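You operate a simulated robot arm through the tools that you are given. There is no shell and no other tool. Be economical: measure what you need, move in short steps, check, and stop when the job is done.

The job below is to be done with a simulated two-armed robot. You get a single attempt, and the scene is never put back.

Task
Tip the jug's water over the lentils, lid the pot and carry it over with both hands.
Fine: none spilt, jug back, pot on the worktop by the spice rack. Set down upright: white jug.

It is judged by the outcome, as a careful person would: the job done as asked, and still so three seconds after it is handed in. It fails if anything else is knocked over, pushed out of place, dropped, spilled or broken. Lids that push on must go on centred and level and be pressed home; caps that screw on are set level and turned clockwise until they are tight.

Robot
Two 7-joint arms with two-finger parallel grippers on one trunk, on a base that drives. Base frame: it is fixed to the floor where the robot stands at the start and does not move with it; the origin is under the middle of the robot, x ahead of it, y to its left, z up. Readings come in m, rad, newtons and seconds.
The left shoulder is at the start at [0.06, 0.143, 0.833], the right one opposite. With the tool pointing down near the work surface each hand reaches from about 0.1 to 0.62 m from the robot's upright axis, wherever it stands, measured 20 degrees to its own side. Places, roughly: orange lid (18x18x6 cm) [1, 0, 0.9]; white jug (12x8x11 cm) [0.8, -0.2, 1]; worktop by the spice rack [-0.6, -1.1, 0.9]. Payload 1.57 kg a hand.
The tool frame of a hand sits at the grasp point between the pads (the TCP): z along the fingers, y along the line on which they close. The tips reach 0.03 m beyond it. Largest opening 0.11 m; finger width 0.024, thickness 0.012; the body of the gripper, 0.048 by 0.112 m, starts 0.078 m behind the TCP.
Orientation is told as [roll, pitch, yaw] about the base's x, y, z axes, in that order, counted from this pose: with the fingers straight down and closing along the base's y, the tool's x points along the base's -x, its y along +y and its z along -z.

Tools
- The arms move only by the tool jog_arm. It takes "left_targets", "right_targets" or both (then of equal length, played together; a hand with none holds still); each is a list that holds one entry, the list of rows, each a list of 6 numbers: the shift along the tool's x, y, z in units of 30 mm (1.0 is 30 mm), then the turn, a rotation vector about the tool's x, y, z in units of 8 degrees (1.0 is 8 degrees). In form: [[[x, y, z, rx, ry, rz], ...]]. A call has 1 to 10 rows; each row shifts and turns the commanded pose from where the row before left it, along the tool's axes as they then stand. "left_grip" and "right_grip" are, for a hand that has rows, the opening in per cent of the stroke, from 0 (shut) to 100 (fully open), set as the call begins (left out, the last holds). A call with a number of a shift or a turn outside -1 to 1 is refused whole. Rows are played at 5 a second. More than 0.05 m and 0.15 rad between two rows, or a gripper value outside its range, and nothing of the call is played. Where a pose cannot be reached the arm comes as near as it can. A force on the tool above 40 N (or 10 N above the force at the start of the call, whichever is more), or a blocked arm, ends the call early, and 0.2 s more pass. The fingers move at their own pace (about 0.045 m/s each) and stop on an object; they squeeze with about 21 N. The grip force told is the motor's: it shows also when the fingers shut on nothing. Time passes only in rows, and 0.2 s behind the last, so rows that do not move let the fingers close. The reply holds the time, the measured pose of the TCP, the force on the tool along the base axes, the opening and the grip force, in the units named above and with some noise, with the torque about the TCP (base axes, N m) and any sound that the robot's microphone picked up.
- Cameras (640 x 400 px; columns grow to the right, rows downward): "scene" is now at [0.051, -0.0197, 1.456]; the picture's right is [-0.23, -0.97, 0.00], its down [-0.62, 0.15, -0.77] and it looks along [0.75, -0.18, -0.64] (base axes); focal length 274 px, centre (320, 200). "left" rides on the left gripper at [0.07, -0.016, -0.141] in its tool frame; the picture's right is [0.23, 0.97, 0.00], its down [-0.86, 0.20, -0.48] and it looks along [-0.47, 0.11, 0.88] (tool axes); focal length 222 px, centre (320, 200). "right" rides on the right gripper at [0.07, 0.016, -0.141] in its tool frame; the picture's right is [-0.23, 0.97, 0.00], its down [-0.86, -0.20, -0.48] and it looks along [-0.47, -0.11, 0.88] (tool axes); focal length 222 px, centre (320, 200). There is no depth. A picture from a camera that has moved, and an enlarged one, comes with that camera's place and axes in the base frame and with its lens.
- camera(camera): a new picture of that camera. The clock stands still meanwhile.
- raise_lower(by): slides the trunk up (or, below 0, down) by that many m; the arms and the scene camera ride with it, the base frame stays. It gives what a move gives, with no picture.
- roll_base(legs): drives the robot by 1 to 6 legs, each [ahead, left, turn to the left] in m, m and rad, along the robot's own axes; the way and the turn of a leg run together, so that a leg with both is an arc; at most 1.5 m and 3.142 rad a leg. The arms and the cameras ride along, it lands a little off, and it stops where it bumps. It gives what a move gives.
- turn_head(pan, tilt): turns the head with the scene camera to pan (to the left, within 1.501 rad either way) and tilt (down, from -0.506 to 1.204), counted from straight ahead of the robot. It gives what a move gives.
- enlarge(camera, box): a new picture of the part [left, top, right, bottom] of that camera's present view, enlarged. The clock stands still meanwhile.
- close_job(): hands the job in; it is judged then, once.

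Work in short steps. Places have to be worked out from the pictures, the camera data and where the tool is seen: move nearer, look again, correct. Check each grasp and each placing, and mend what went wrong. You have 120 turns and 108 pictures in all, those below and enlarged ones among them. Open the grippers and draw the arms clear of the work before you hand the job in, unless the task says otherwise; then end with one line.

The tools are called after "Request:" as name(argument=value, ...) on one line, values as JSON. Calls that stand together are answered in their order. jog_arm: Moves the arms, as the interface text tells. Its arguments: {"type":"object","properties":{"left_targets":{"type":"array"},"left_grip":{"type":"number"},"right_targets":{"type":"array"},"right_grip":{"type":"number"}},"required":[]} The other tools are called the same way: raise_lower (by) slides the trunk up or down; roll_base (legs) drives the base; turn_head (pan, tilt) turns the head that bears the scene camera; camera (camera) takes a picture; enlarge (camera, box) takes an enlarged picture of a part of a camera's view; close_job () hands the job in.

At the start:

```text
clock: 0.0
left_tool_pos: [0.5076, 0.1588, 0.9994]
left_orientation: [0.0, 0.0, -0.001]
left_ft_force: [-0.8, -0.4, -0.6]
left_ft_torque: [0.01, -0.01, -0.01]
left_finger_gap: 0.11
left_grasp_force: 0.0
right_tool_pos: [0.4628, -0.2525, 1.0002]
right_orientation: [0.001, 0.0, 0.0]
right_ft_force: [0.2, 0.3, -0.5]
right_ft_torque: [-0.01, 0.0, -0.01]
right_finger_gap: 0.1101
right_grasp_force: 0.1
trunk travel left (down, up): [-0.432, 0.158]
robot x, y, heading: [-0.0013, 0.0018, -0.001]
head pan, tilt: [-0.23, 0.696]
```

scene: 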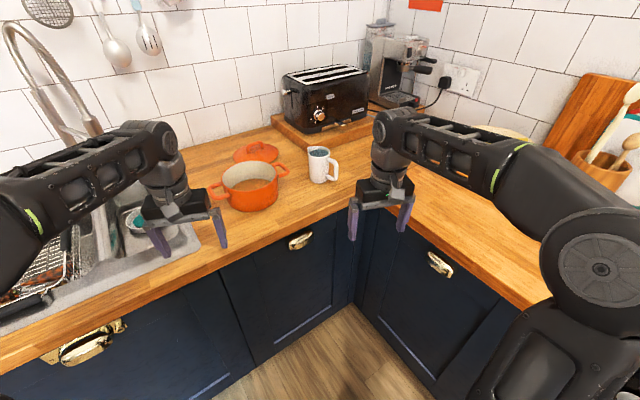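
right: 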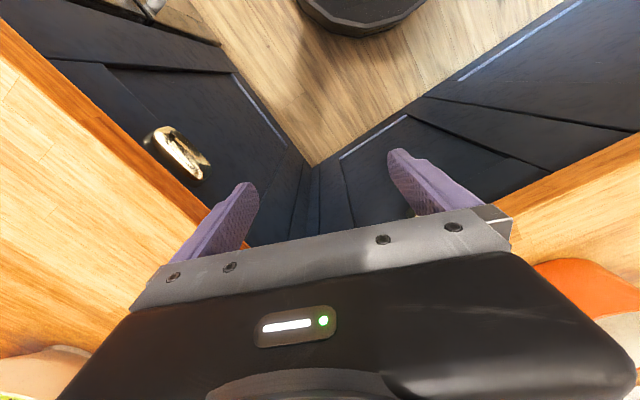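
left: 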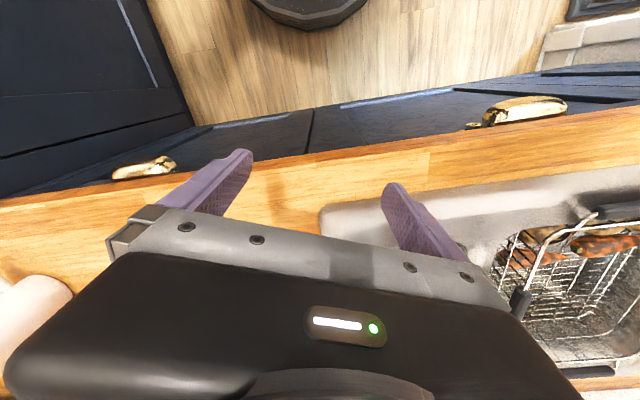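

I see the orange pot, the lid behind it and the white jug with its handle to the right. I'll enlarge that area and look towards the spice rack.

Request:
enlarge(camera="scene", box=[190, 110, 390, 235])

Request:
turn_head(pan=-1.5, tilt=0.6)

Request:
camera(camera="scene")

```text
3.20 times, centred on (290, 172) of scene
camera zoom: at [0.051, -0.0197, 1.456], right [-0.23, -0.97, 0.0], down [-0.62, 0.15, -0.77], along [0.75, -0.18, -0.64], focal length 876 px, centre (416, 288)
```

zoom: 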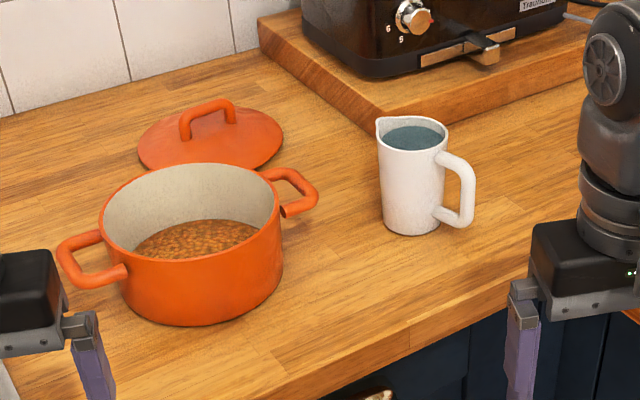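

```text
clock: 1.4
left_tool_pos: [0.5076, 0.1593, 0.9994]
left_orientation: [0.0, 0.0, 0.0]
left_ft_force: [0.1, -0.5, 0.4]
left_ft_torque: [-0.01, -0.03, 0.01]
left_finger_gap: 0.1101
left_grasp_force: 0.1
right_tool_pos: [0.4623, -0.2543, 0.9998]
right_orientation: [0.0, -0.001, 0.0]
right_ft_force: [0.3, 0.4, 0.4]
right_ft_torque: [-0.01, 0.03, 0.0]
right_finger_gap: 0.1098
right_grasp_force: 0.1
trunk travel left (down, up): [-0.432, 0.158]
robot x, y, heading: [0.0003, 0.0, -0.002]
head pan, tilt: [-1.499, 0.6]
```

```text
103 pictures are left
camera scene: at [-0.0255, -0.0884, 1.4643], right [-1.0, -0.07, 0.0], down [-0.04, 0.56, -0.83], along [0.06, -0.82, -0.56], focal length 274 px, centre (320, 200)
```

scene: 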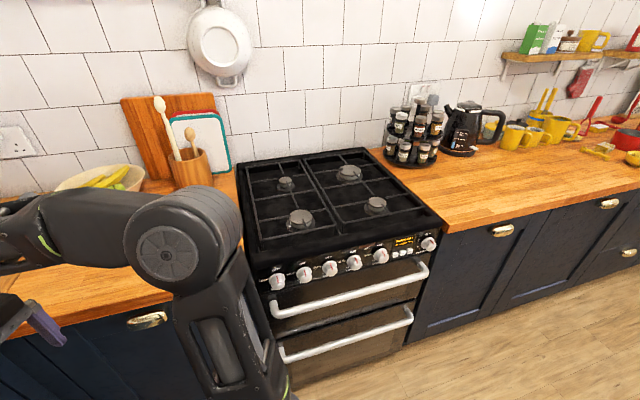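

The spice rack is the carousel right of the stove, with clear worktop in front of it. The jug stands at about (0.81,-0.19) and the pot at about (0.76,0.03). I'll raise the trunk for clearance, then look down at the base and counter edge before driving in.

Request:
raise_lower(by=0.155)

Request:
turn_head(pan=-0.1, tilt=1.1)

Request:
camera(camera="scene")

Request:
camera(camera="right")

```text
clock: 3.2
left_tool_pos: [0.5063, 0.1583, 1.1546]
left_orientation: [0.0, -0.001, -0.001]
left_ft_force: [0.1, -1.7, -0.2]
left_ft_torque: [0.0, 0.03, -0.03]
left_finger_gap: 0.1101
left_grasp_force: 0.2
right_tool_pos: [0.4614, -0.2538, 1.1548]
right_orientation: [0.0, 0.0, -0.002]
right_ft_force: [-0.3, 0.6, 0.8]
right_ft_torque: [-0.01, -0.01, -0.01]
right_finger_gap: 0.1098
right_grasp_force: 0.1
trunk travel left (down, up): [-0.587, 0.003]
robot x, y, heading: [-0.0018, -0.0008, -0.001]
head pan, tilt: [-1.499, 0.6]
```

```text
clock: 4.8
left_tool_pos: [0.5073, 0.1589, 1.1553]
left_orientation: [-0.001, -0.001, 0.001]
left_ft_force: [-0.4, -0.2, -0.8]
left_ft_torque: [0.03, 0.0, 0.01]
left_finger_gap: 0.1099
left_grasp_force: 0.1
right_tool_pos: [0.462, -0.2538, 1.1548]
right_orientation: [0.0, 0.0, -0.001]
right_ft_force: [0.3, 0.0, 0.5]
right_ft_torque: [-0.04, 0.04, -0.02]
right_finger_gap: 0.1099
right_grasp_force: 0.0
trunk travel left (down, up): [-0.587, 0.003]
robot x, y, heading: [-0.0022, 0.0027, 0.003]
head pan, tilt: [-0.099, 1.1]
```

```text
102 pictures are left
camera scene: at [0.031, -0.0065, 1.5807], right [-0.1, -0.99, 0.0], down [-0.89, 0.09, -0.45], along [0.45, -0.05, -0.89], focal length 274 px, centre (320, 200)
```

scene: 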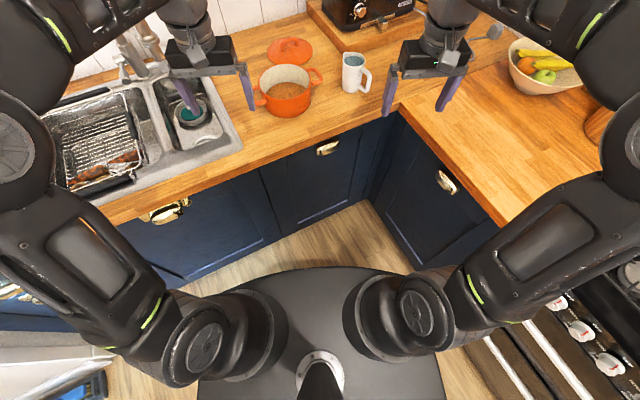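

```text
101 pictures are left
camera right: at [0.3914, -0.2377, 1.2964], right [0.23, 0.97, 0.0], down [0.86, -0.2, 0.48], along [0.47, -0.11, -0.88], focal length 222 px, centre (320, 200)
```

right: 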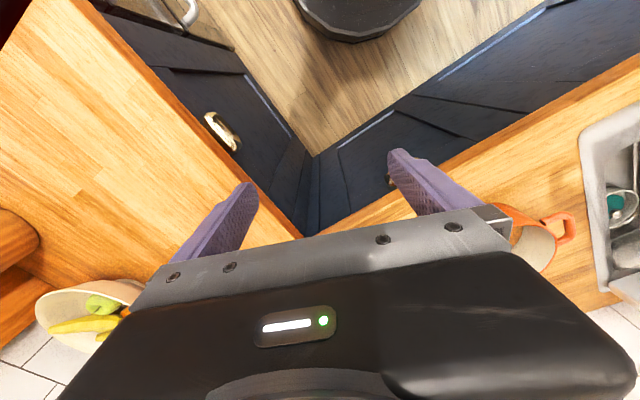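

The counters are rotated about 21° to the robot's left. Before driving in I'll draw the left hand back so it stays clear of the tap.

Request:
jog_arm(left_targets=[[[1, 0, 0, 0, 0, 0], [1, 0, 0, 0, 0, 0], [1, 0, 0, 0, 0, 0], [1, 0, 0, 0, 0, 0], [1, 0, 0, 0, 0, 0]]])

Request:
roll_base(legs=[[0, 0, 0.365]])

Request:
turn_head(pan=-0.3, tilt=0.8)

Request:
camera(camera="scene")

```text
clock: 6.0
left_tool_pos: [0.3565, 0.1577, 1.1561]
left_orientation: [0.001, -0.002, -0.002]
left_ft_force: [-0.5, 0.1, 0.4]
left_ft_torque: [0.0, -0.04, 0.0]
left_finger_gap: 0.1099
left_grasp_force: 0.0
right_tool_pos: [0.4619, -0.2547, 1.1547]
right_orientation: [0.0, 0.0, 0.0]
right_ft_force: [-0.6, 0.8, -0.1]
right_ft_torque: [0.0, -0.02, -0.03]
right_finger_gap: 0.1098
right_grasp_force: 0.1
trunk travel left (down, up): [-0.587, 0.003]
robot x, y, heading: [-0.0035, 0.0029, -0.003]
head pan, tilt: [-0.099, 1.1]
```

```text
clock: 7.5
left_tool_pos: [0.2746, 0.2773, 1.155]
left_orientation: [0.001, 0.001, 0.376]
left_ft_force: [-0.3, 0.4, 0.2]
left_ft_torque: [-0.05, 0.0, -0.01]
left_finger_gap: 0.1099
left_grasp_force: 0.0
right_tool_pos: [0.5232, -0.0664, 1.1544]
right_orientation: [0.002, 0.002, 0.377]
right_ft_force: [0.7, 0.4, 0.6]
right_ft_torque: [-0.02, -0.02, 0.02]
right_finger_gap: 0.11
right_grasp_force: 0.2
trunk travel left (down, up): [-0.587, 0.003]
robot x, y, heading: [-0.0016, 0.001, 0.375]
head pan, tilt: [-0.099, 1.1]
```

```text
clock: 8.3
left_tool_pos: [0.2759, 0.2776, 1.1551]
left_orientation: [0.0, 0.001, 0.377]
left_ft_force: [-1.0, 0.0, 0.0]
left_ft_torque: [0.03, -0.01, -0.02]
left_finger_gap: 0.1101
left_grasp_force: 0.1
right_tool_pos: [0.5225, -0.0669, 1.1557]
right_orientation: [0.0, -0.001, 0.376]
right_ft_force: [0.4, 0.4, 0.2]
right_ft_torque: [0.0, 0.0, 0.0]
right_finger_gap: 0.1099
right_grasp_force: 0.0
trunk travel left (down, up): [-0.587, 0.003]
robot x, y, heading: [-0.0014, -0.0034, 0.376]
head pan, tilt: [-0.3, 0.799]
```

```text
100 pictures are left
camera scene: at [0.0506, -0.0051, 1.6024], right [0.07, -1.0, 0.0], down [-0.72, -0.05, -0.7], along [0.69, 0.05, -0.72], focal length 274 px, centre (320, 200)
```

scene: 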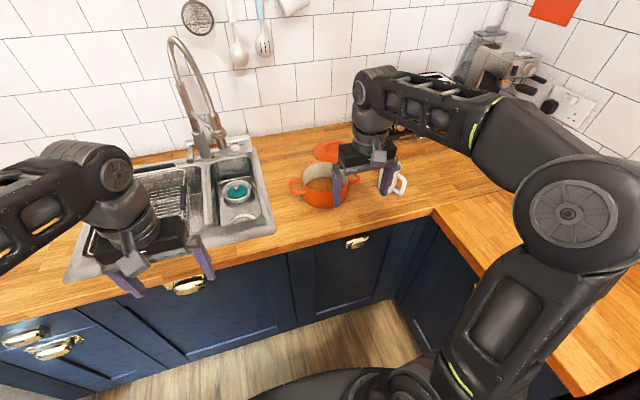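

Facing the counter now, with the tap well to the left. I'll drive diagonally ahead and to the right, towards the pot and jug.

Request:
roll_base(legs=[[0.17, -0.18, 0]])

Request:
turn_head(pan=0.0, tilt=0.95)

Request:
camera(camera="scene")

```text
clock: 10.1
left_tool_pos: [0.4999, 0.1705, 1.1552]
left_orientation: [0.0, 0.0, 0.369]
left_ft_force: [0.1, 0.7, -0.3]
left_ft_torque: [0.02, 0.04, 0.03]
left_finger_gap: 0.1103
left_grasp_force: 0.0
right_tool_pos: [0.7451, -0.1756, 1.1543]
right_orientation: [-0.002, -0.001, 0.369]
right_ft_force: [0.3, -0.8, 0.0]
right_ft_torque: [0.01, 0.03, 0.02]
right_finger_gap: 0.1101
right_grasp_force: 0.2
trunk travel left (down, up): [-0.587, 0.003]
robot x, y, heading: [0.2208, -0.1033, 0.372]
head pan, tilt: [-0.3, 0.799]
```

```text
clock: 10.9
left_tool_pos: [0.4986, 0.171, 1.156]
left_orientation: [0.001, -0.001, 0.368]
left_ft_force: [0.3, 0.0, 0.0]
left_ft_torque: [-0.01, 0.0, 0.01]
left_finger_gap: 0.1101
left_grasp_force: 0.1
right_tool_pos: [0.7434, -0.1751, 1.1548]
right_orientation: [-0.002, 0.001, 0.368]
right_ft_force: [-0.6, -1.2, 0.0]
right_ft_torque: [0.02, 0.02, 0.01]
right_finger_gap: 0.1103
right_grasp_force: 0.0
trunk travel left (down, up): [-0.587, 0.003]
robot x, y, heading: [0.2215, -0.1068, 0.372]
head pan, tilt: [0.0, 0.949]
```

```text
99 pictures are left
camera scene: at [0.2601, -0.0902, 1.5909], right [0.36, -0.93, 0.0], down [-0.76, -0.29, -0.58], along [0.54, 0.21, -0.81], focal length 274 px, centre (320, 200)
```

scene: 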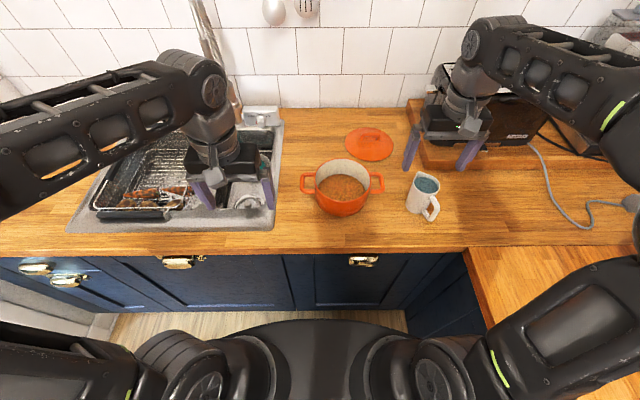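

Good view of everything. Enlarging it to measure the pot, lid and jug.

Request:
enlarge(camera="scene", box=[290, 120, 450, 220])

```text
4.00 times, centred on (370, 170) of scene
camera zoom: at [0.2601, -0.0902, 1.5909], right [0.36, -0.93, 0.0], down [-0.76, -0.29, -0.58], along [0.54, 0.21, -0.81], focal length 1094 px, centre (120, 320)
```

zoom: 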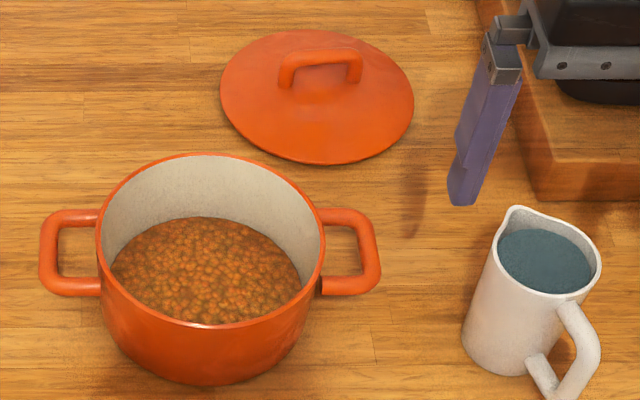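

In the robot's frame (ahead, left) I judge: jug at (0.515,-0.297) with its spout about 20° left of ahead, pot at (0.55,-0.066) with rim z≈0.98, and lid at (0.785,-0.175). I'll bring the right hand to the jug from the handle side, fingers near horizontal and straddling body and handle, so pouring just rolls the hand forward. First the orientation, up high.

Request:
jog_arm(right_targets=[[[0.8, 0, 0, 0, 0, -1], [0.8, 0, 0, 0, 0, -1], [0.8, 0, 0, 0, 0, -0.6], [0, 0, 0, 0, -1, 0], [0, 0, 0, 0, -1, 0], [0, 0, 0, 0, -1, 0], [0, 0, 0, 0, -1, 0], [0, 0, 0, 0, -1, 0], [0, 0, 0, 0, -1, 0], [0, 0, 0, 0, -1, 0]]], right_grip=100)

Request:
camera(camera="right")

Request:
camera(camera="scene")

```text
clock: 13.1
left_tool_pos: [0.499, 0.1712, 1.1559]
left_orientation: [0.003, 0.0, 0.369]
left_ft_force: [0.0, -0.1, -0.2]
left_ft_torque: [0.05, 0.03, -0.02]
left_finger_gap: 0.1098
left_grasp_force: 0.1
right_tool_pos: [0.6845, -0.2119, 1.1572]
right_orientation: [0.004, -0.977, 0.729]
right_ft_force: [0.1, -0.7, 0.4]
right_ft_torque: [0.0, -0.01, 0.0]
right_finger_gap: 0.1099
right_grasp_force: 0.0
right hand out of reach, approached as far as the arm can: row 10
trunk travel left (down, up): [-0.587, 0.003]
robot x, y, heading: [0.2248, -0.1059, 0.366]
head pan, tilt: [0.0, 0.949]
```

```text
97 pictures are left
camera right: at [0.5573, -0.3051, 1.1792], right [-0.56, 0.81, 0.19], down [0.2, -0.1, 0.98], along [0.81, 0.58, -0.11], focal length 222 px, centre (320, 200)
```

right: 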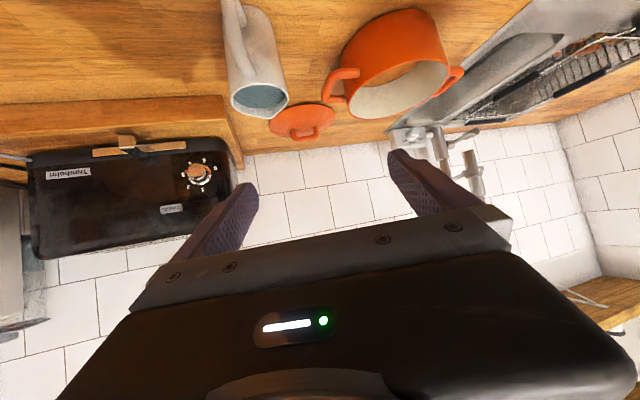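

```text
96 pictures are left
camera scene: at [0.2601, -0.0911, 1.5909], right [0.36, -0.93, 0.0], down [-0.76, -0.29, -0.58], along [0.54, 0.21, -0.81], focal length 274 px, centre (320, 200)
```

scene: 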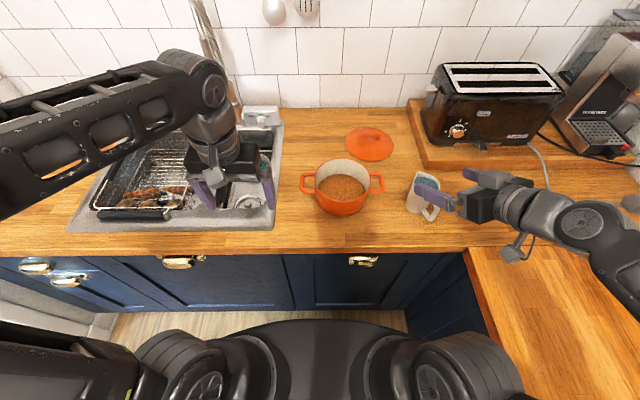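

The hand is rotated so the fingers point about 34° below horizontal along the spout line, and that will do. Next I move to a stand-off behind and above the jug handle and check with pictures.

Request:
jog_arm(right_targets=[[[0.94, -0.6, 0.57, 0, 0, 0], [0.94, -0.6, 0.57, 0, 0, 0], [0.94, -0.6, 0.57, 0, 0, 0], [0.94, -0.6, 0.57, 0, 0, 0]]])

Request:
camera(camera="right")

Request:
enlarge(camera="scene", box=[350, 120, 510, 220])

```text
clock: 14.1
left_tool_pos: [0.4988, 0.1709, 1.1552]
left_orientation: [0.001, 0.001, 0.368]
left_ft_force: [0.2, 0.2, -0.1]
left_ft_torque: [0.02, 0.02, -0.02]
left_finger_gap: 0.1098
left_grasp_force: 0.1
right_tool_pos: [0.7306, -0.2679, 1.0273]
right_orientation: [-0.001, -0.978, 0.732]
right_ft_force: [0.0, -0.3, 0.1]
right_ft_torque: [0.02, 0.01, -0.02]
right_finger_gap: 0.1099
right_grasp_force: 0.1
right hand out of reach, approached as far as the arm can: row 1
trunk travel left (down, up): [-0.587, 0.003]
robot x, y, heading: [0.2217, -0.1053, 0.367]
head pan, tilt: [0.0, 0.949]
```

```text
95 pictures are left
camera right: at [0.6027, -0.3616, 1.0483], right [-0.56, 0.81, 0.19], down [0.19, -0.09, 0.98], along [0.81, 0.58, -0.1], focal length 222 px, centre (320, 200)
```

right: 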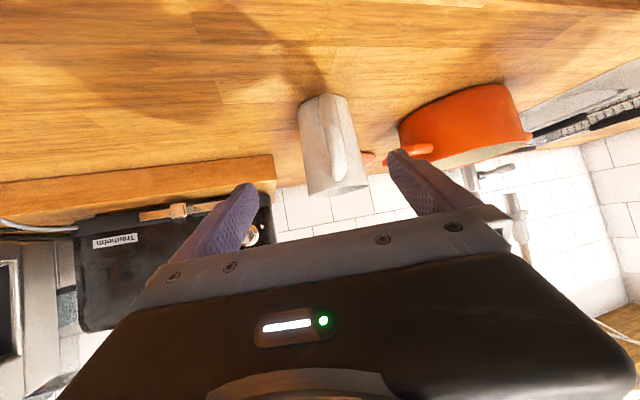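

```text
4.00 times, centred on (430, 170) of scene
camera zoom: at [0.2605, -0.0908, 1.5909], right [0.36, -0.93, 0.0], down [-0.76, -0.29, -0.58], along [0.54, 0.21, -0.81], focal length 1094 px, centre (-120, 320)
```

zoom: 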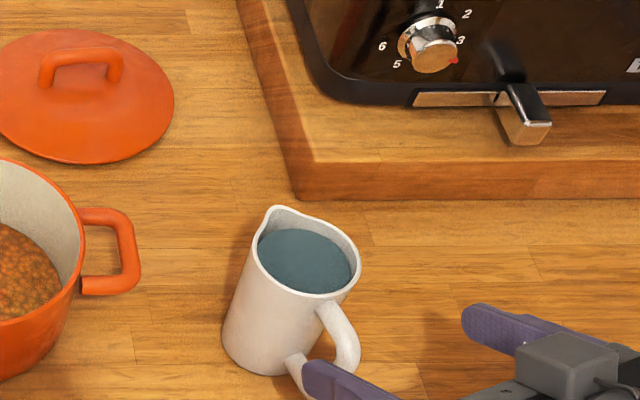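

The jug sits centred between the fingers to within about 8 mm, a little to the left. I'll correct that and advance partway, then check again.

Request:
jog_arm(right_targets=[[[0, 0.27, 0, 0, 0, 0], [0, 0, 0.7, 0, 0, 0], [0, 0, 0.7, 0, 0, 0]]])

Request:
camera(camera="right")

Request:
enlarge(camera="scene", box=[370, 140, 498, 220])

```text
clock: 14.9
left_tool_pos: [0.4992, 0.1712, 1.1551]
left_orientation: [0.001, -0.001, 0.369]
left_ft_force: [0.9, 0.1, -0.3]
left_ft_torque: [-0.01, -0.01, 0.01]
left_finger_gap: 0.1098
left_grasp_force: 0.1
right_tool_pos: [0.7525, -0.2401, 1.0051]
right_orientation: [0.001, -0.977, 0.73]
right_ft_force: [0.8, 0.5, -0.4]
right_ft_torque: [-0.01, 0.01, -0.04]
right_finger_gap: 0.1097
right_grasp_force: 0.1
trunk travel left (down, up): [-0.587, 0.003]
robot x, y, heading: [0.2195, -0.1057, 0.363]
head pan, tilt: [0.0, 0.949]
```

```text
93 pictures are left
camera right: at [0.6239, -0.3326, 1.026], right [-0.56, 0.81, 0.19], down [0.19, -0.09, 0.98], along [0.81, 0.58, -0.1], focal length 222 px, centre (320, 200)
```

right: 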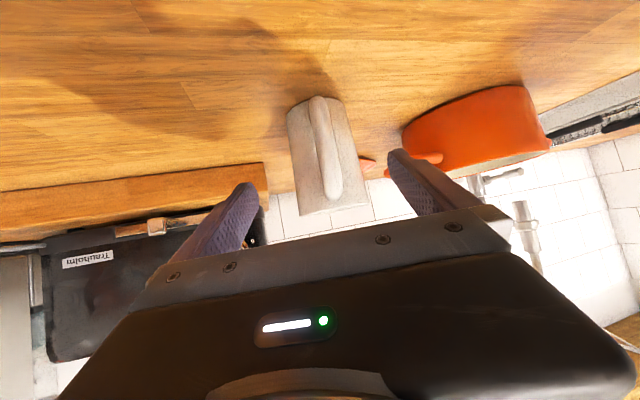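

```text
5.00 times, centred on (434, 180) of scene
camera zoom: at [0.2605, -0.0901, 1.5909], right [0.36, -0.93, 0.0], down [-0.76, -0.29, -0.58], along [0.54, 0.21, -0.81], focal length 1368 px, centre (-250, 300)
```

zoom: 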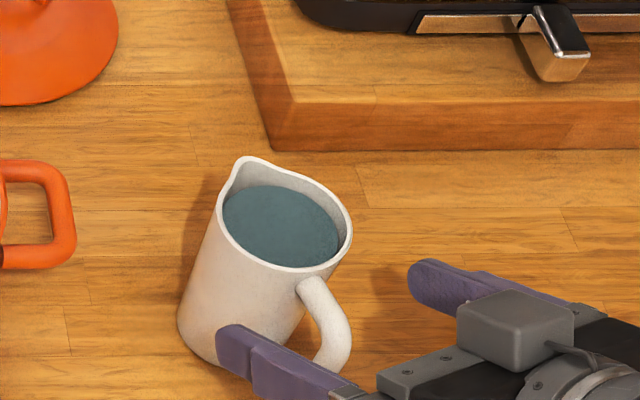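

Nearly centred. Another 6 mm left, then forward to straddle the body with the handle between the fingers.

Request:
jog_arm(right_targets=[[[0.2, 0.2, 0, 0, 0, 0], [0.1, 0, 0.7, 0, 0, 0], [0.1, 0, 0.7, 0, 0, 0], [0, 0, 0.6, 0, 0, 0]]])

Request:
camera(camera="right")

Request:
enlarge(camera="scene", box=[370, 140, 498, 220])

```text
clock: 15.9
left_tool_pos: [0.5, 0.1715, 1.1547]
left_orientation: [0.0, 0.0, 0.369]
left_ft_force: [0.7, -0.1, -0.5]
left_ft_torque: [-0.01, -0.01, 0.07]
left_finger_gap: 0.1099
left_grasp_force: 0.0
right_tool_pos: [0.7821, -0.2081, 0.9598]
right_orientation: [-0.001, -0.979, 0.733]
right_ft_force: [-1.0, 0.2, -0.5]
right_ft_torque: [0.0, -0.01, 0.01]
right_finger_gap: 0.1101
right_grasp_force: 0.2
trunk travel left (down, up): [-0.587, 0.003]
robot x, y, heading: [0.2165, -0.1085, 0.373]
head pan, tilt: [0.0, 0.949]
```

```text
91 pictures are left
camera right: at [0.6536, -0.3008, 0.9821], right [-0.56, 0.81, 0.19], down [0.19, -0.09, 0.98], along [0.81, 0.58, -0.1], focal length 222 px, centre (320, 200)
```

right: 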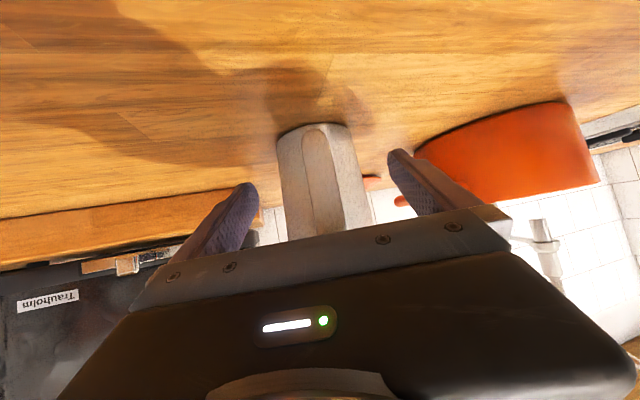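

```text
5.00 times, centred on (434, 180) of scene
camera zoom: at [0.2608, -0.0901, 1.5909], right [0.36, -0.93, 0.0], down [-0.76, -0.29, -0.58], along [0.54, 0.21, -0.81], focal length 1368 px, centre (-250, 300)
```

zoom: 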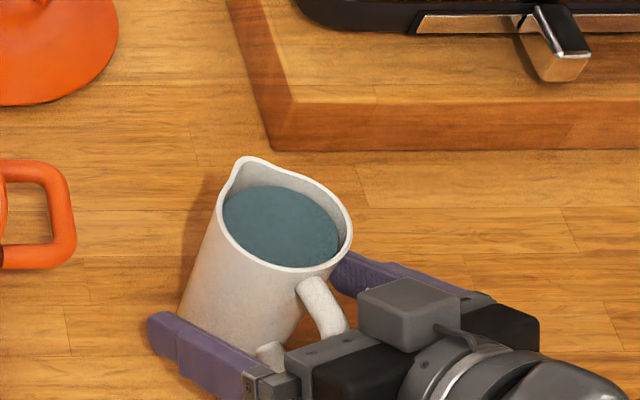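

The TCP is still about 25 mm short of the jug's axis. I'll push forward horizontally by about 17 mm and then close.

Request:
jog_arm(right_targets=[[[-0.17, 0, 0.25, 0, 0, 0], [-0.17, 0, 0.25, 0, 0, 0]]])

Request:
enlarge(camera="scene", box=[370, 140, 498, 220])

Request:
jog_arm(right_targets=[[[0, 0, 0, 0, 0, 0], [0, 0, 0, 0, 0, 0], [0, 0, 0, 0, 0, 0], [0, 0, 0, 0, 0, 0]]], right_grip=0)

Request:
enlarge(camera="scene", box=[370, 140, 498, 220])

```text
clock: 16.5
left_tool_pos: [0.4999, 0.1706, 1.1553]
left_orientation: [0.0, 0.0, 0.368]
left_ft_force: [0.5, 0.5, -0.4]
left_ft_torque: [0.02, 0.02, 0.05]
left_finger_gap: 0.1099
left_grasp_force: 0.1
right_tool_pos: [0.7938, -0.1965, 0.9601]
right_orientation: [-0.001, -0.976, 0.731]
right_ft_force: [-0.1, -0.1, 0.7]
right_ft_torque: [-0.02, -0.05, 0.02]
right_finger_gap: 0.1099
right_grasp_force: 0.1
trunk travel left (down, up): [-0.587, 0.003]
robot x, y, heading: [0.2224, -0.1035, 0.371]
head pan, tilt: [0.0, 0.949]
```

```text
5.00 times, centred on (434, 180) of scene
camera zoom: at [0.2596, -0.0903, 1.5909], right [0.36, -0.93, 0.0], down [-0.76, -0.29, -0.58], along [0.54, 0.21, -0.81], focal length 1368 px, centre (-250, 300)
```

zoom: 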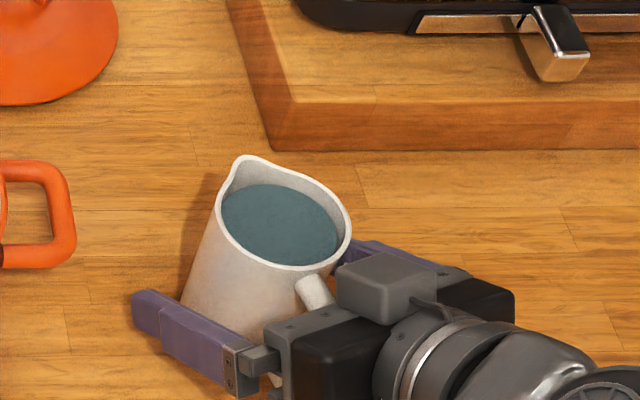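

```text
clock: 17.5
left_tool_pos: [0.4991, 0.1694, 1.155]
left_orientation: [0.0, 0.0, 0.368]
left_ft_force: [-0.3, 0.3, 0.0]
left_ft_torque: [0.02, -0.01, -0.02]
left_finger_gap: 0.1098
left_grasp_force: 0.0
right_tool_pos: [0.7928, -0.1963, 0.9603]
right_orientation: [0.0, -0.977, 0.731]
right_ft_force: [0.9, -2.0, 0.5]
right_ft_torque: [-0.05, 0.0, 0.01]
right_finger_gap: 0.0676
right_grasp_force: 21.3
trunk travel left (down, up): [-0.587, 0.003]
robot x, y, heading: [0.2224, -0.1037, 0.369]
head pan, tilt: [0.0, 0.949]
```

```text
5.00 times, centred on (434, 180) of scene
camera zoom: at [0.26, -0.0904, 1.5909], right [0.36, -0.93, 0.0], down [-0.76, -0.29, -0.58], along [0.54, 0.21, -0.81], focal length 1368 px, centre (-250, 300)
```

zoom: 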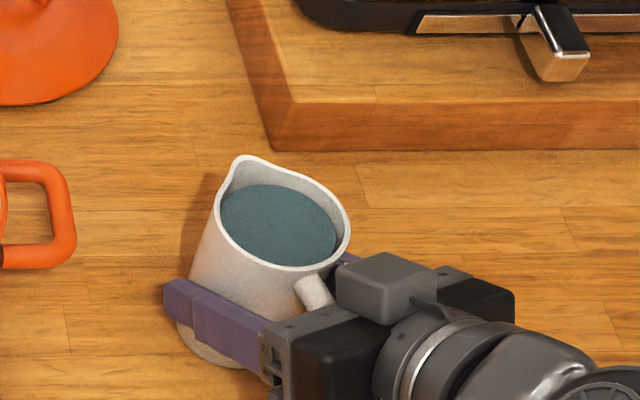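

The jug is held (gap 68 mm, 21 N). I'll lift it straight up 13 cm, slowly, and check.

Request:
jog_arm(right_targets=[[[-0.3, 0, -0.2, 0, 0, 0], [-0.6, 0, -0.4, 0, 0, 0], [-0.7, 0, -0.47, 0, 0, 0], [-0.7, 0, -0.47, 0, 0, 0], [-0.7, 0, -0.47, 0, 0, 0], [-0.6, 0, -0.42, 0, 0, 0]]])

Request:
camera(camera="scene")

```text
clock: 18.9
left_tool_pos: [0.4988, 0.1719, 1.1561]
left_orientation: [0.001, 0.0, 0.369]
left_ft_force: [-0.4, 1.0, -0.6]
left_ft_torque: [0.01, 0.04, -0.04]
left_finger_gap: 0.1101
left_grasp_force: 0.1
right_tool_pos: [0.7955, -0.1965, 1.0923]
right_orientation: [0.001, -0.976, 0.732]
right_ft_force: [0.3, -0.5, -2.5]
right_ft_torque: [0.0, 0.0, 0.03]
right_finger_gap: 0.0674
right_grasp_force: 20.8
trunk travel left (down, up): [-0.587, 0.003]
robot x, y, heading: [0.2239, -0.1073, 0.365]
head pan, tilt: [0.0, 0.949]
```

```text
87 pictures are left
camera scene: at [0.2599, -0.0902, 1.5909], right [0.36, -0.93, 0.0], down [-0.76, -0.29, -0.58], along [0.54, 0.21, -0.81], focal length 274 px, centre (320, 200)
```

scene: 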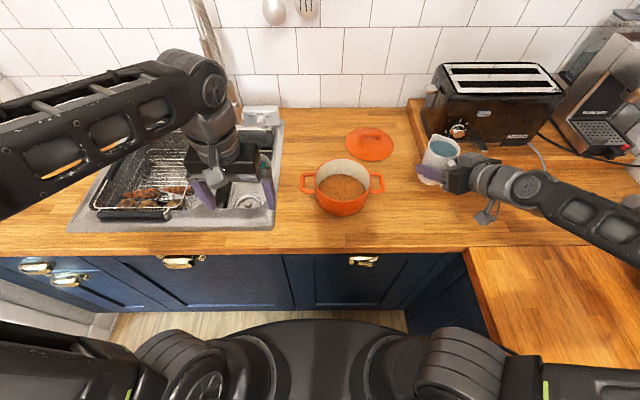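

The jug came up level, about 0.25 kg. Moving it level to the near-right side of the pot.

Request:
jog_arm(right_targets=[[[-0.06, 0.4, 0.07, 0, 0, 0], [-0.1, 0.8, 0.14, 0, 0, 0], [-0.11, 0.92, 0.16, 0, 0, 0], [-0.11, 0.92, 0.16, 0, 0, 0], [-0.11, 0.92, 0.16, 0, 0, 0], [-0.11, 0.92, 0.16, 0, 0, 0], [-0.1, 0.9, 0.15, 0, 0, 0], [-0.07, 0.6, 0.12, 0, 0, 0]]])

Request:
camera(camera="scene")

Request:
camera(camera="right")

```text
clock: 20.7
left_tool_pos: [0.4986, 0.1715, 1.1556]
left_orientation: [-0.001, -0.001, 0.368]
left_ft_force: [-0.7, 0.9, -1.0]
left_ft_torque: [-0.01, 0.0, -0.01]
left_finger_gap: 0.1098
left_grasp_force: 0.0
right_tool_pos: [0.7073, -0.022, 1.0956]
right_orientation: [0.004, -0.974, 0.732]
right_ft_force: [-0.3, 0.8, -3.8]
right_ft_torque: [0.0, -0.03, 0.02]
right_finger_gap: 0.0674
right_grasp_force: 20.8
right hand out of reach, approached as far as the arm can: row 6, 7
trunk travel left (down, up): [-0.587, 0.003]
robot x, y, heading: [0.2258, -0.103, 0.37]
head pan, tilt: [0.0, 0.949]
```

```text
86 pictures are left
camera scene: at [0.2603, -0.0899, 1.5909], right [0.36, -0.93, 0.0], down [-0.76, -0.29, -0.58], along [0.54, 0.21, -0.81], focal length 274 px, centre (320, 200)
```

scene: 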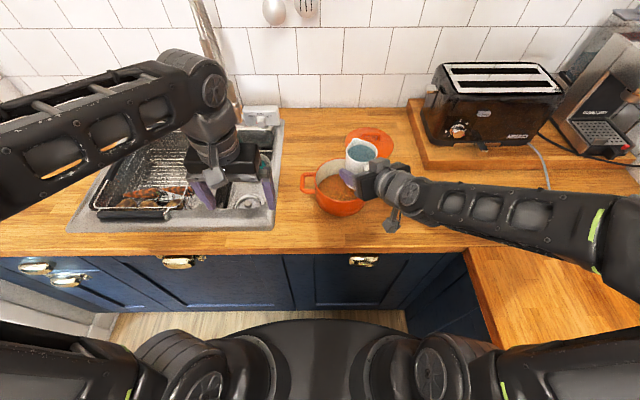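

```text
85 pictures are left
camera right: at [0.5802, -0.115, 1.1177], right [-0.56, 0.81, 0.19], down [0.2, -0.09, 0.98], along [0.81, 0.58, -0.11], focal length 222 px, centre (320, 200)
```

right: 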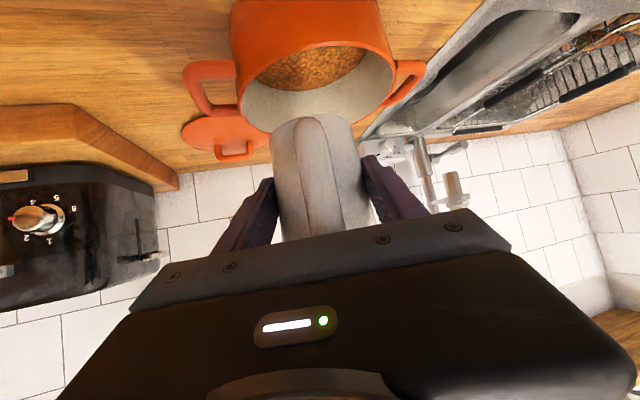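

The jug is over the pot's edge. I'll shift it slightly back and left to aim the spout just before the pot's centre, then start tilting slowly.

Request:
jog_arm(right_targets=[[[0.28, 0.27, -0.42, 0, 0, 0], [0, 0, 0, 0, 0.5, 0], [0, 0, 0, 0, 0.6, 0], [0, 0, 0, 0, 0.6, 0], [0, 0, 0, 0, 0.5, 0], [0, 0, 0, 0, 0.4, 0]]])

Request:
enlarge(camera="scene", box=[290, 120, 450, 220])

Request:
camera(camera="right")

```text
clock: 22.1
left_tool_pos: [0.4993, 0.1706, 1.1553]
left_orientation: [0.002, 0.001, 0.37]
left_ft_force: [-0.2, 0.7, 0.2]
left_ft_torque: [-0.02, -0.01, 0.03]
left_finger_gap: 0.11
left_grasp_force: 0.0
right_tool_pos: [0.7057, -0.022, 1.0979]
right_orientation: [0.0, -0.613, 0.73]
right_ft_force: [-0.1, 0.8, -2.3]
right_ft_torque: [0.03, -0.03, -0.02]
right_finger_gap: 0.0674
right_grasp_force: 20.8
right hand out of reach, approached as far as the arm can: row 1
trunk travel left (down, up): [-0.587, 0.003]
robot x, y, heading: [0.2249, -0.1047, 0.368]
head pan, tilt: [0.0, 0.949]
```

```text
4.00 times, centred on (370, 170) of scene
camera zoom: at [0.2605, -0.09, 1.5909], right [0.36, -0.93, 0.0], down [-0.76, -0.29, -0.58], along [0.54, 0.21, -0.81], focal length 1094 px, centre (120, 320)
```

zoom: 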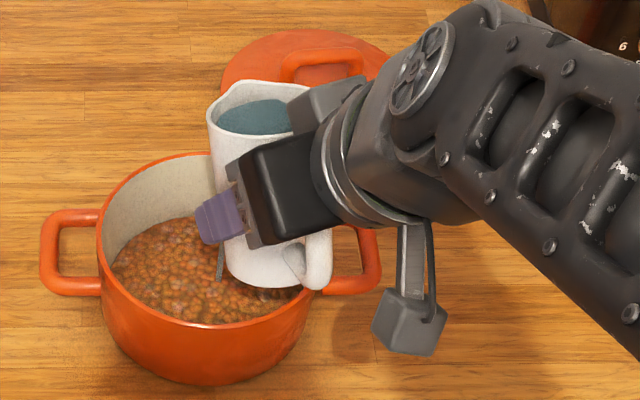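

```text
83 pictures are left
camera right: at [0.5914, -0.1019, 1.1747], right [-0.51, 0.85, 0.13], down [0.45, 0.14, 0.88], along [0.73, 0.51, -0.45], focal length 222 px, centre (320, 200)
```

right: 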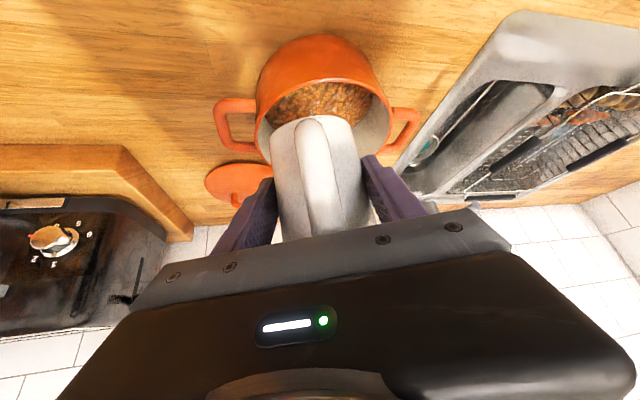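

A thin stream is already falling right into the centre of the pot. Continuing to tilt gently.

Request:
jog_arm(right_targets=[[[0, 0, 0, 0, 0.3, 0], [0, 0, 0, 0, 0.3, 0], [0, 0, 0, 0, 0.3, 0], [0, 0, 0, 0, 0.3, 0], [0, 0, 0, 0, 0.3, 0], [0, 0, 0, 0, 0.3, 0], [0, 0, 0, 0, 0.3, 0], [0, 0, 0, 0, 0.3, 0]]])

Request:
enlarge(camera="scene", box=[290, 120, 450, 220])

Request:
camera(camera="right")

```text
clock: 23.9
left_tool_pos: [0.4992, 0.1717, 1.1561]
left_orientation: [0.0, 0.001, 0.368]
left_ft_force: [-0.2, 0.1, -0.6]
left_ft_torque: [-0.03, 0.0, -0.01]
left_finger_gap: 0.1101
left_grasp_force: 0.0
right_tool_pos: [0.7053, -0.0209, 1.099]
right_orientation: [0.0, -0.277, 0.733]
right_ft_force: [0.2, 0.2, -1.9]
right_ft_torque: [0.01, 0.02, 0.0]
right_finger_gap: 0.0674
right_grasp_force: 21.0
trunk travel left (down, up): [-0.587, 0.003]
robot x, y, heading: [0.2187, -0.11, 0.369]
head pan, tilt: [0.0, 0.949]
```

```text
4.00 times, centred on (370, 170) of scene
camera zoom: at [0.2604, -0.0899, 1.5909], right [0.36, -0.93, 0.0], down [-0.76, -0.29, -0.58], along [0.54, 0.21, -0.81], focal length 1094 px, centre (120, 320)
```

zoom: 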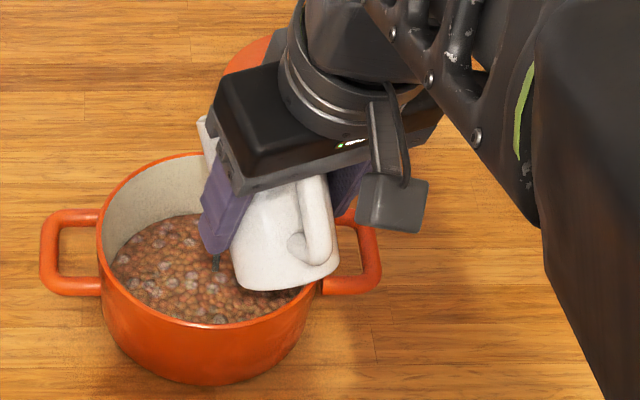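

```text
81 pictures are left
camera right: at [0.6157, -0.0802, 1.2164], right [-0.49, 0.87, 0.06], down [0.65, 0.31, 0.69], along [0.58, 0.38, -0.72], focal length 222 px, centre (320, 200)
```

right: 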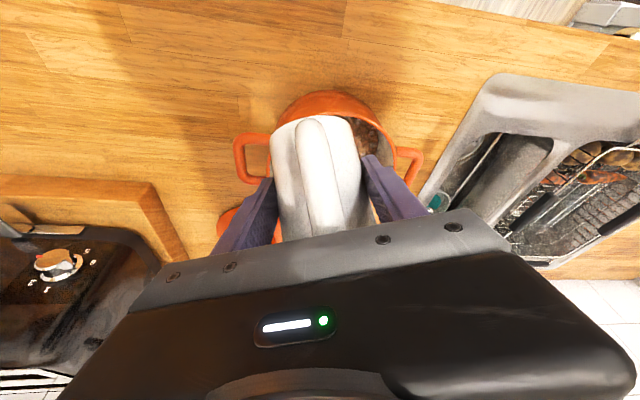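

Tilted about 40° and the water is going in cleanly. Continuing.

Request:
jog_arm(right_targets=[[[0, 0, 0, 0, 0.3, 0], [0, 0, 0, 0, 0.3, 0], [0, 0, 0, 0, 0.3, 0], [0, 0, 0, 0, 0.3, 0], [0, 0, 0, 0, 0.3, 0], [0, 0, 0, 0, 0.3, 0], [0, 0, 0, 0, 0.3, 0], [0, 0, 0, 0, 0.3, 0]]])

Request:
enlarge(camera="scene", box=[290, 120, 450, 220])

```text
clock: 25.7
left_tool_pos: [0.4989, 0.1722, 1.1557]
left_orientation: [0.0, -0.001, 0.366]
left_ft_force: [-0.3, -1.0, -0.1]
left_ft_torque: [0.0, 0.02, -0.01]
left_finger_gap: 0.1097
left_grasp_force: 0.0
right_tool_pos: [0.7062, -0.0199, 1.0989]
right_orientation: [0.0, 0.058, 0.734]
right_ft_force: [0.2, -0.2, -2.8]
right_ft_torque: [0.01, -0.03, 0.0]
right_finger_gap: 0.0676
right_grasp_force: 21.2
trunk travel left (down, up): [-0.587, 0.003]
robot x, y, heading: [0.2196, -0.1044, 0.364]
head pan, tilt: [0.0, 0.949]
```

```text
4.00 times, centred on (370, 170) of scene
camera zoom: at [0.2605, -0.0898, 1.5909], right [0.36, -0.93, 0.0], down [-0.76, -0.29, -0.58], along [0.54, 0.21, -0.81], focal length 1094 px, centre (120, 320)
```

zoom: 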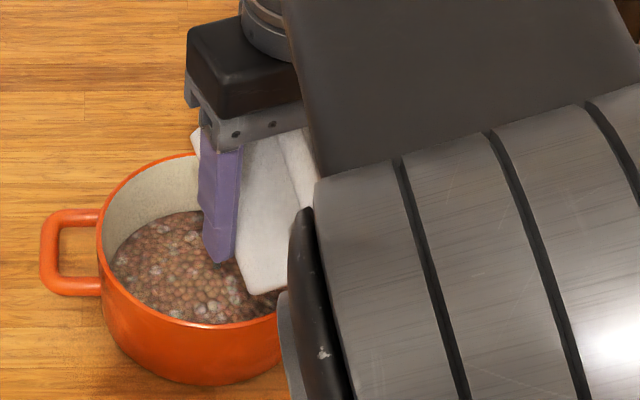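

Tilt about 59°, still falling inside the pot. Continuing towards horizontal and beyond.

Request:
jog_arm(right_targets=[[[0, 0, 0, 0, 0.35, 0], [0, 0, 0, 0, 0.35, 0], [0, 0, 0, 0, 0.35, 0], [0, 0, 0, 0, 0.35, 0], [0, 0, 0, 0, 0.35, 0], [0, 0, 0, 0, 0.35, 0], [0, 0, 0, 0, 0.35, 0], [0, 0, 0, 0, 0.35, 0]]])

Request:
camera(camera="scene")

Request:
camera(camera="left")

Request:
camera(camera="right")

```text
clock: 27.5
left_tool_pos: [0.5005, 0.1712, 1.1565]
left_orientation: [0.0, 0.0, 0.37]
left_ft_force: [0.5, 0.5, 0.2]
left_ft_torque: [-0.01, 0.0, -0.01]
left_finger_gap: 0.1096
left_grasp_force: 0.1
right_tool_pos: [0.7016, -0.0239, 1.0888]
right_orientation: [0.001, 0.195, 0.731]
right_ft_force: [-0.4, 0.6, -1.9]
right_ft_torque: [0.0, -0.02, -0.01]
right_finger_gap: 0.067
right_grasp_force: 20.9
right hand out of reach, approached as far as the arm can: row 3, 4, 6, 8
trunk travel left (down, up): [-0.587, 0.003]
robot x, y, heading: [0.2164, -0.1043, 0.365]
head pan, tilt: [0.0, 0.949]
```

```text
79 pictures are left
camera scene: at [0.2602, -0.0901, 1.5909], right [0.36, -0.93, 0.0], down [-0.76, -0.29, -0.58], along [0.54, 0.21, -0.81], focal length 274 px, centre (320, 200)
```

scene: 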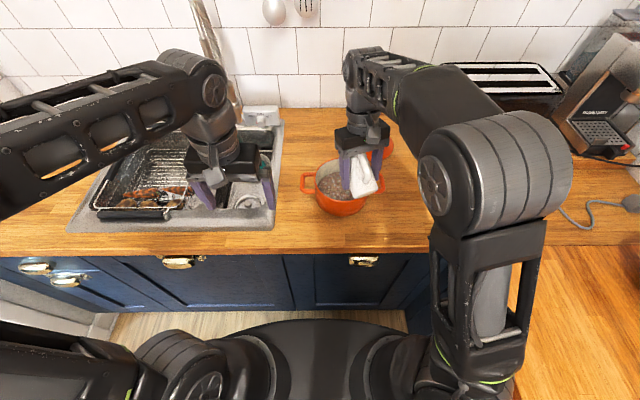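

```text
78 pictures are left
camera left: at [0.4404, 0.1314, 1.296], right [-0.56, 0.83, 0.0], down [0.73, 0.49, 0.48], along [0.4, 0.27, -0.88], focal length 222 px, centre (320, 200)
```

left: 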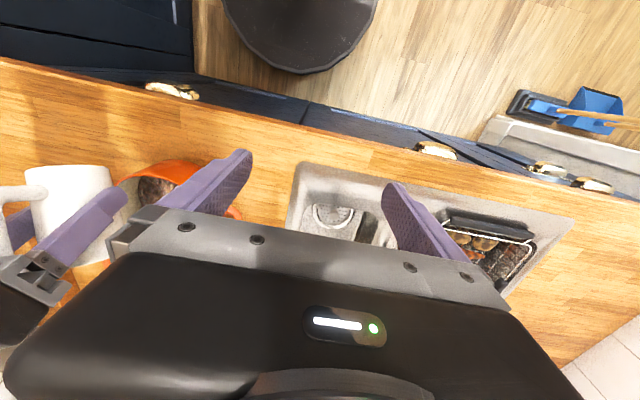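

```text
77 pictures are left
camera right: at [0.6599, -0.0401, 1.2413], right [-0.48, 0.87, -0.04], down [0.83, 0.47, 0.3], along [0.28, 0.11, -0.95], focal length 222 px, centre (320, 200)
```

right: 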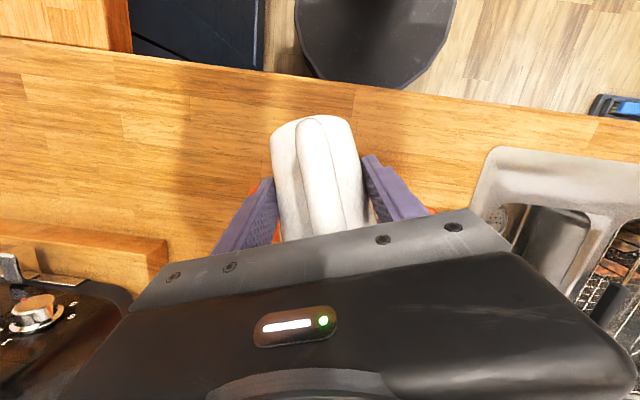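

Tilt is 67° and the arm is at its reach limit here. I'll tip the jug partly back to stop the flow, draw the left hand back, then nudge the robot closer.

Request:
jog_arm(right_targets=[[[0, 0, 0, 0, -0.5, 0], [0, 0, 0, 0, -0.5, 0], [0, 0, 0, 0, -0.5, 0], [0, 0, 0, 0, -0.5, 0], [0, 0, 0, 0, -0.5, 0], [0, 0, 0, 0, -0.5, 0]]], left_targets=[[[0.4, 0, 0, 0, 0, 0], [0.4, 0, 0, 0, 0, 0], [0.4, 0, 0, 0, 0, 0], [0.4, 0, 0, 0, 0, 0], [0.4, 0, 0, 0, 0, 0], [0.4, 0, 0, 0, 0, 0]]])

Request:
enlarge(camera="scene", box=[290, 120, 450, 220])

```text
clock: 28.9
left_tool_pos: [0.4313, 0.1461, 1.156]
left_orientation: [0.0, -0.001, 0.369]
left_ft_force: [0.9, 0.6, 0.3]
left_ft_torque: [0.02, 0.0, -0.01]
left_finger_gap: 0.1099
left_grasp_force: 0.1
right_tool_pos: [0.7019, -0.0238, 1.0897]
right_orientation: [0.005, -0.224, 0.729]
right_ft_force: [-1.2, 0.6, -3.0]
right_ft_torque: [0.0, -0.01, 0.01]
right_finger_gap: 0.0673
right_grasp_force: 21.0
trunk travel left (down, up): [-0.587, 0.003]
robot x, y, heading: [0.2248, -0.1049, 0.367]
head pan, tilt: [0.0, 0.949]
```

```text
4.00 times, centred on (370, 170) of scene
camera zoom: at [0.2596, -0.0909, 1.5909], right [0.36, -0.93, 0.0], down [-0.76, -0.29, -0.58], along [0.54, 0.21, -0.81], focal length 1094 px, centre (120, 320)
```

zoom: 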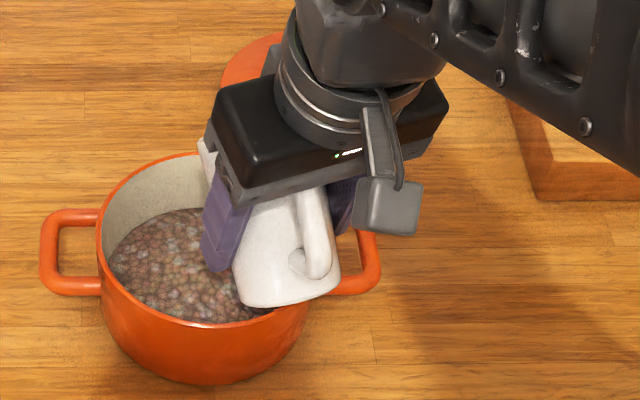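

The flow has stopped. Drawing the jug 5 cm back and 1.5 cm up, then driving the base 5.5 cm forward.

Request:
jog_arm(right_targets=[[[0.35, 0.15, -0.21, 0, 0, 0], [0.35, 0.15, -0.21, 0, 0, 0], [0.35, 0.15, -0.21, 0, 0, 0], [0.35, 0.15, -0.21, 0, 0, 0]]])

Request:
roll_base(legs=[[0.055, 0, 0]])

Request:
enlarge(camera="scene", box=[260, 120, 460, 245])

```text
clock: 29.9
left_tool_pos: [0.4319, 0.1462, 1.1553]
left_orientation: [-0.001, -0.001, 0.368]
left_ft_force: [-0.8, 0.3, 1.2]
left_ft_torque: [0.02, 0.02, 0.0]
left_finger_gap: 0.11
left_grasp_force: 0.1
right_tool_pos: [0.6542, -0.0418, 1.1053]
right_orientation: [0.004, -0.224, 0.729]
right_ft_force: [-0.1, -0.2, -2.7]
right_ft_torque: [0.01, 0.02, 0.02]
right_finger_gap: 0.0673
right_grasp_force: 20.5
trunk travel left (down, up): [-0.587, 0.003]
robot x, y, heading: [0.2238, -0.1058, 0.37]
head pan, tilt: [0.0, 0.949]
```

```text
clock: 30.9
left_tool_pos: [0.4851, 0.1656, 1.1547]
left_orientation: [0.001, 0.001, 0.369]
left_ft_force: [0.8, 0.6, -0.5]
left_ft_torque: [-0.01, 0.03, 0.0]
left_finger_gap: 0.1098
left_grasp_force: 0.1
right_tool_pos: [0.7081, -0.0214, 1.1046]
right_orientation: [0.002, -0.221, 0.729]
right_ft_force: [0.2, 0.8, -2.8]
right_ft_torque: [-0.01, 0.05, 0.0]
right_finger_gap: 0.0673
right_grasp_force: 21.2
trunk travel left (down, up): [-0.587, 0.003]
robot x, y, heading: [0.2783, -0.0838, 0.37]
head pan, tilt: [0.0, 0.949]
```

```text
3.20 times, centred on (360, 182) of scene
camera zoom: at [0.314, -0.0694, 1.5908], right [0.36, -0.93, 0.0], down [-0.76, -0.29, -0.58], along [0.54, 0.21, -0.81], focal length 876 px, centre (192, 256)
```

zoom: 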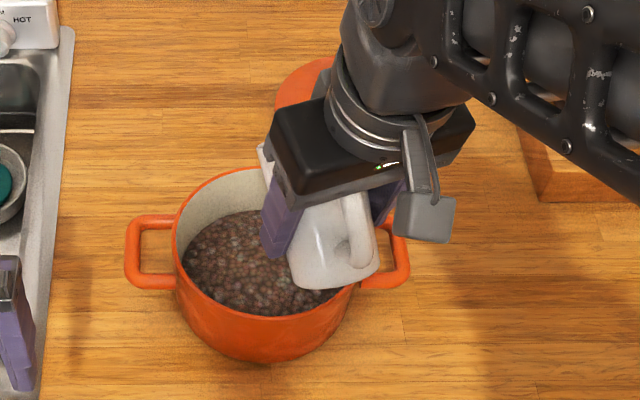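

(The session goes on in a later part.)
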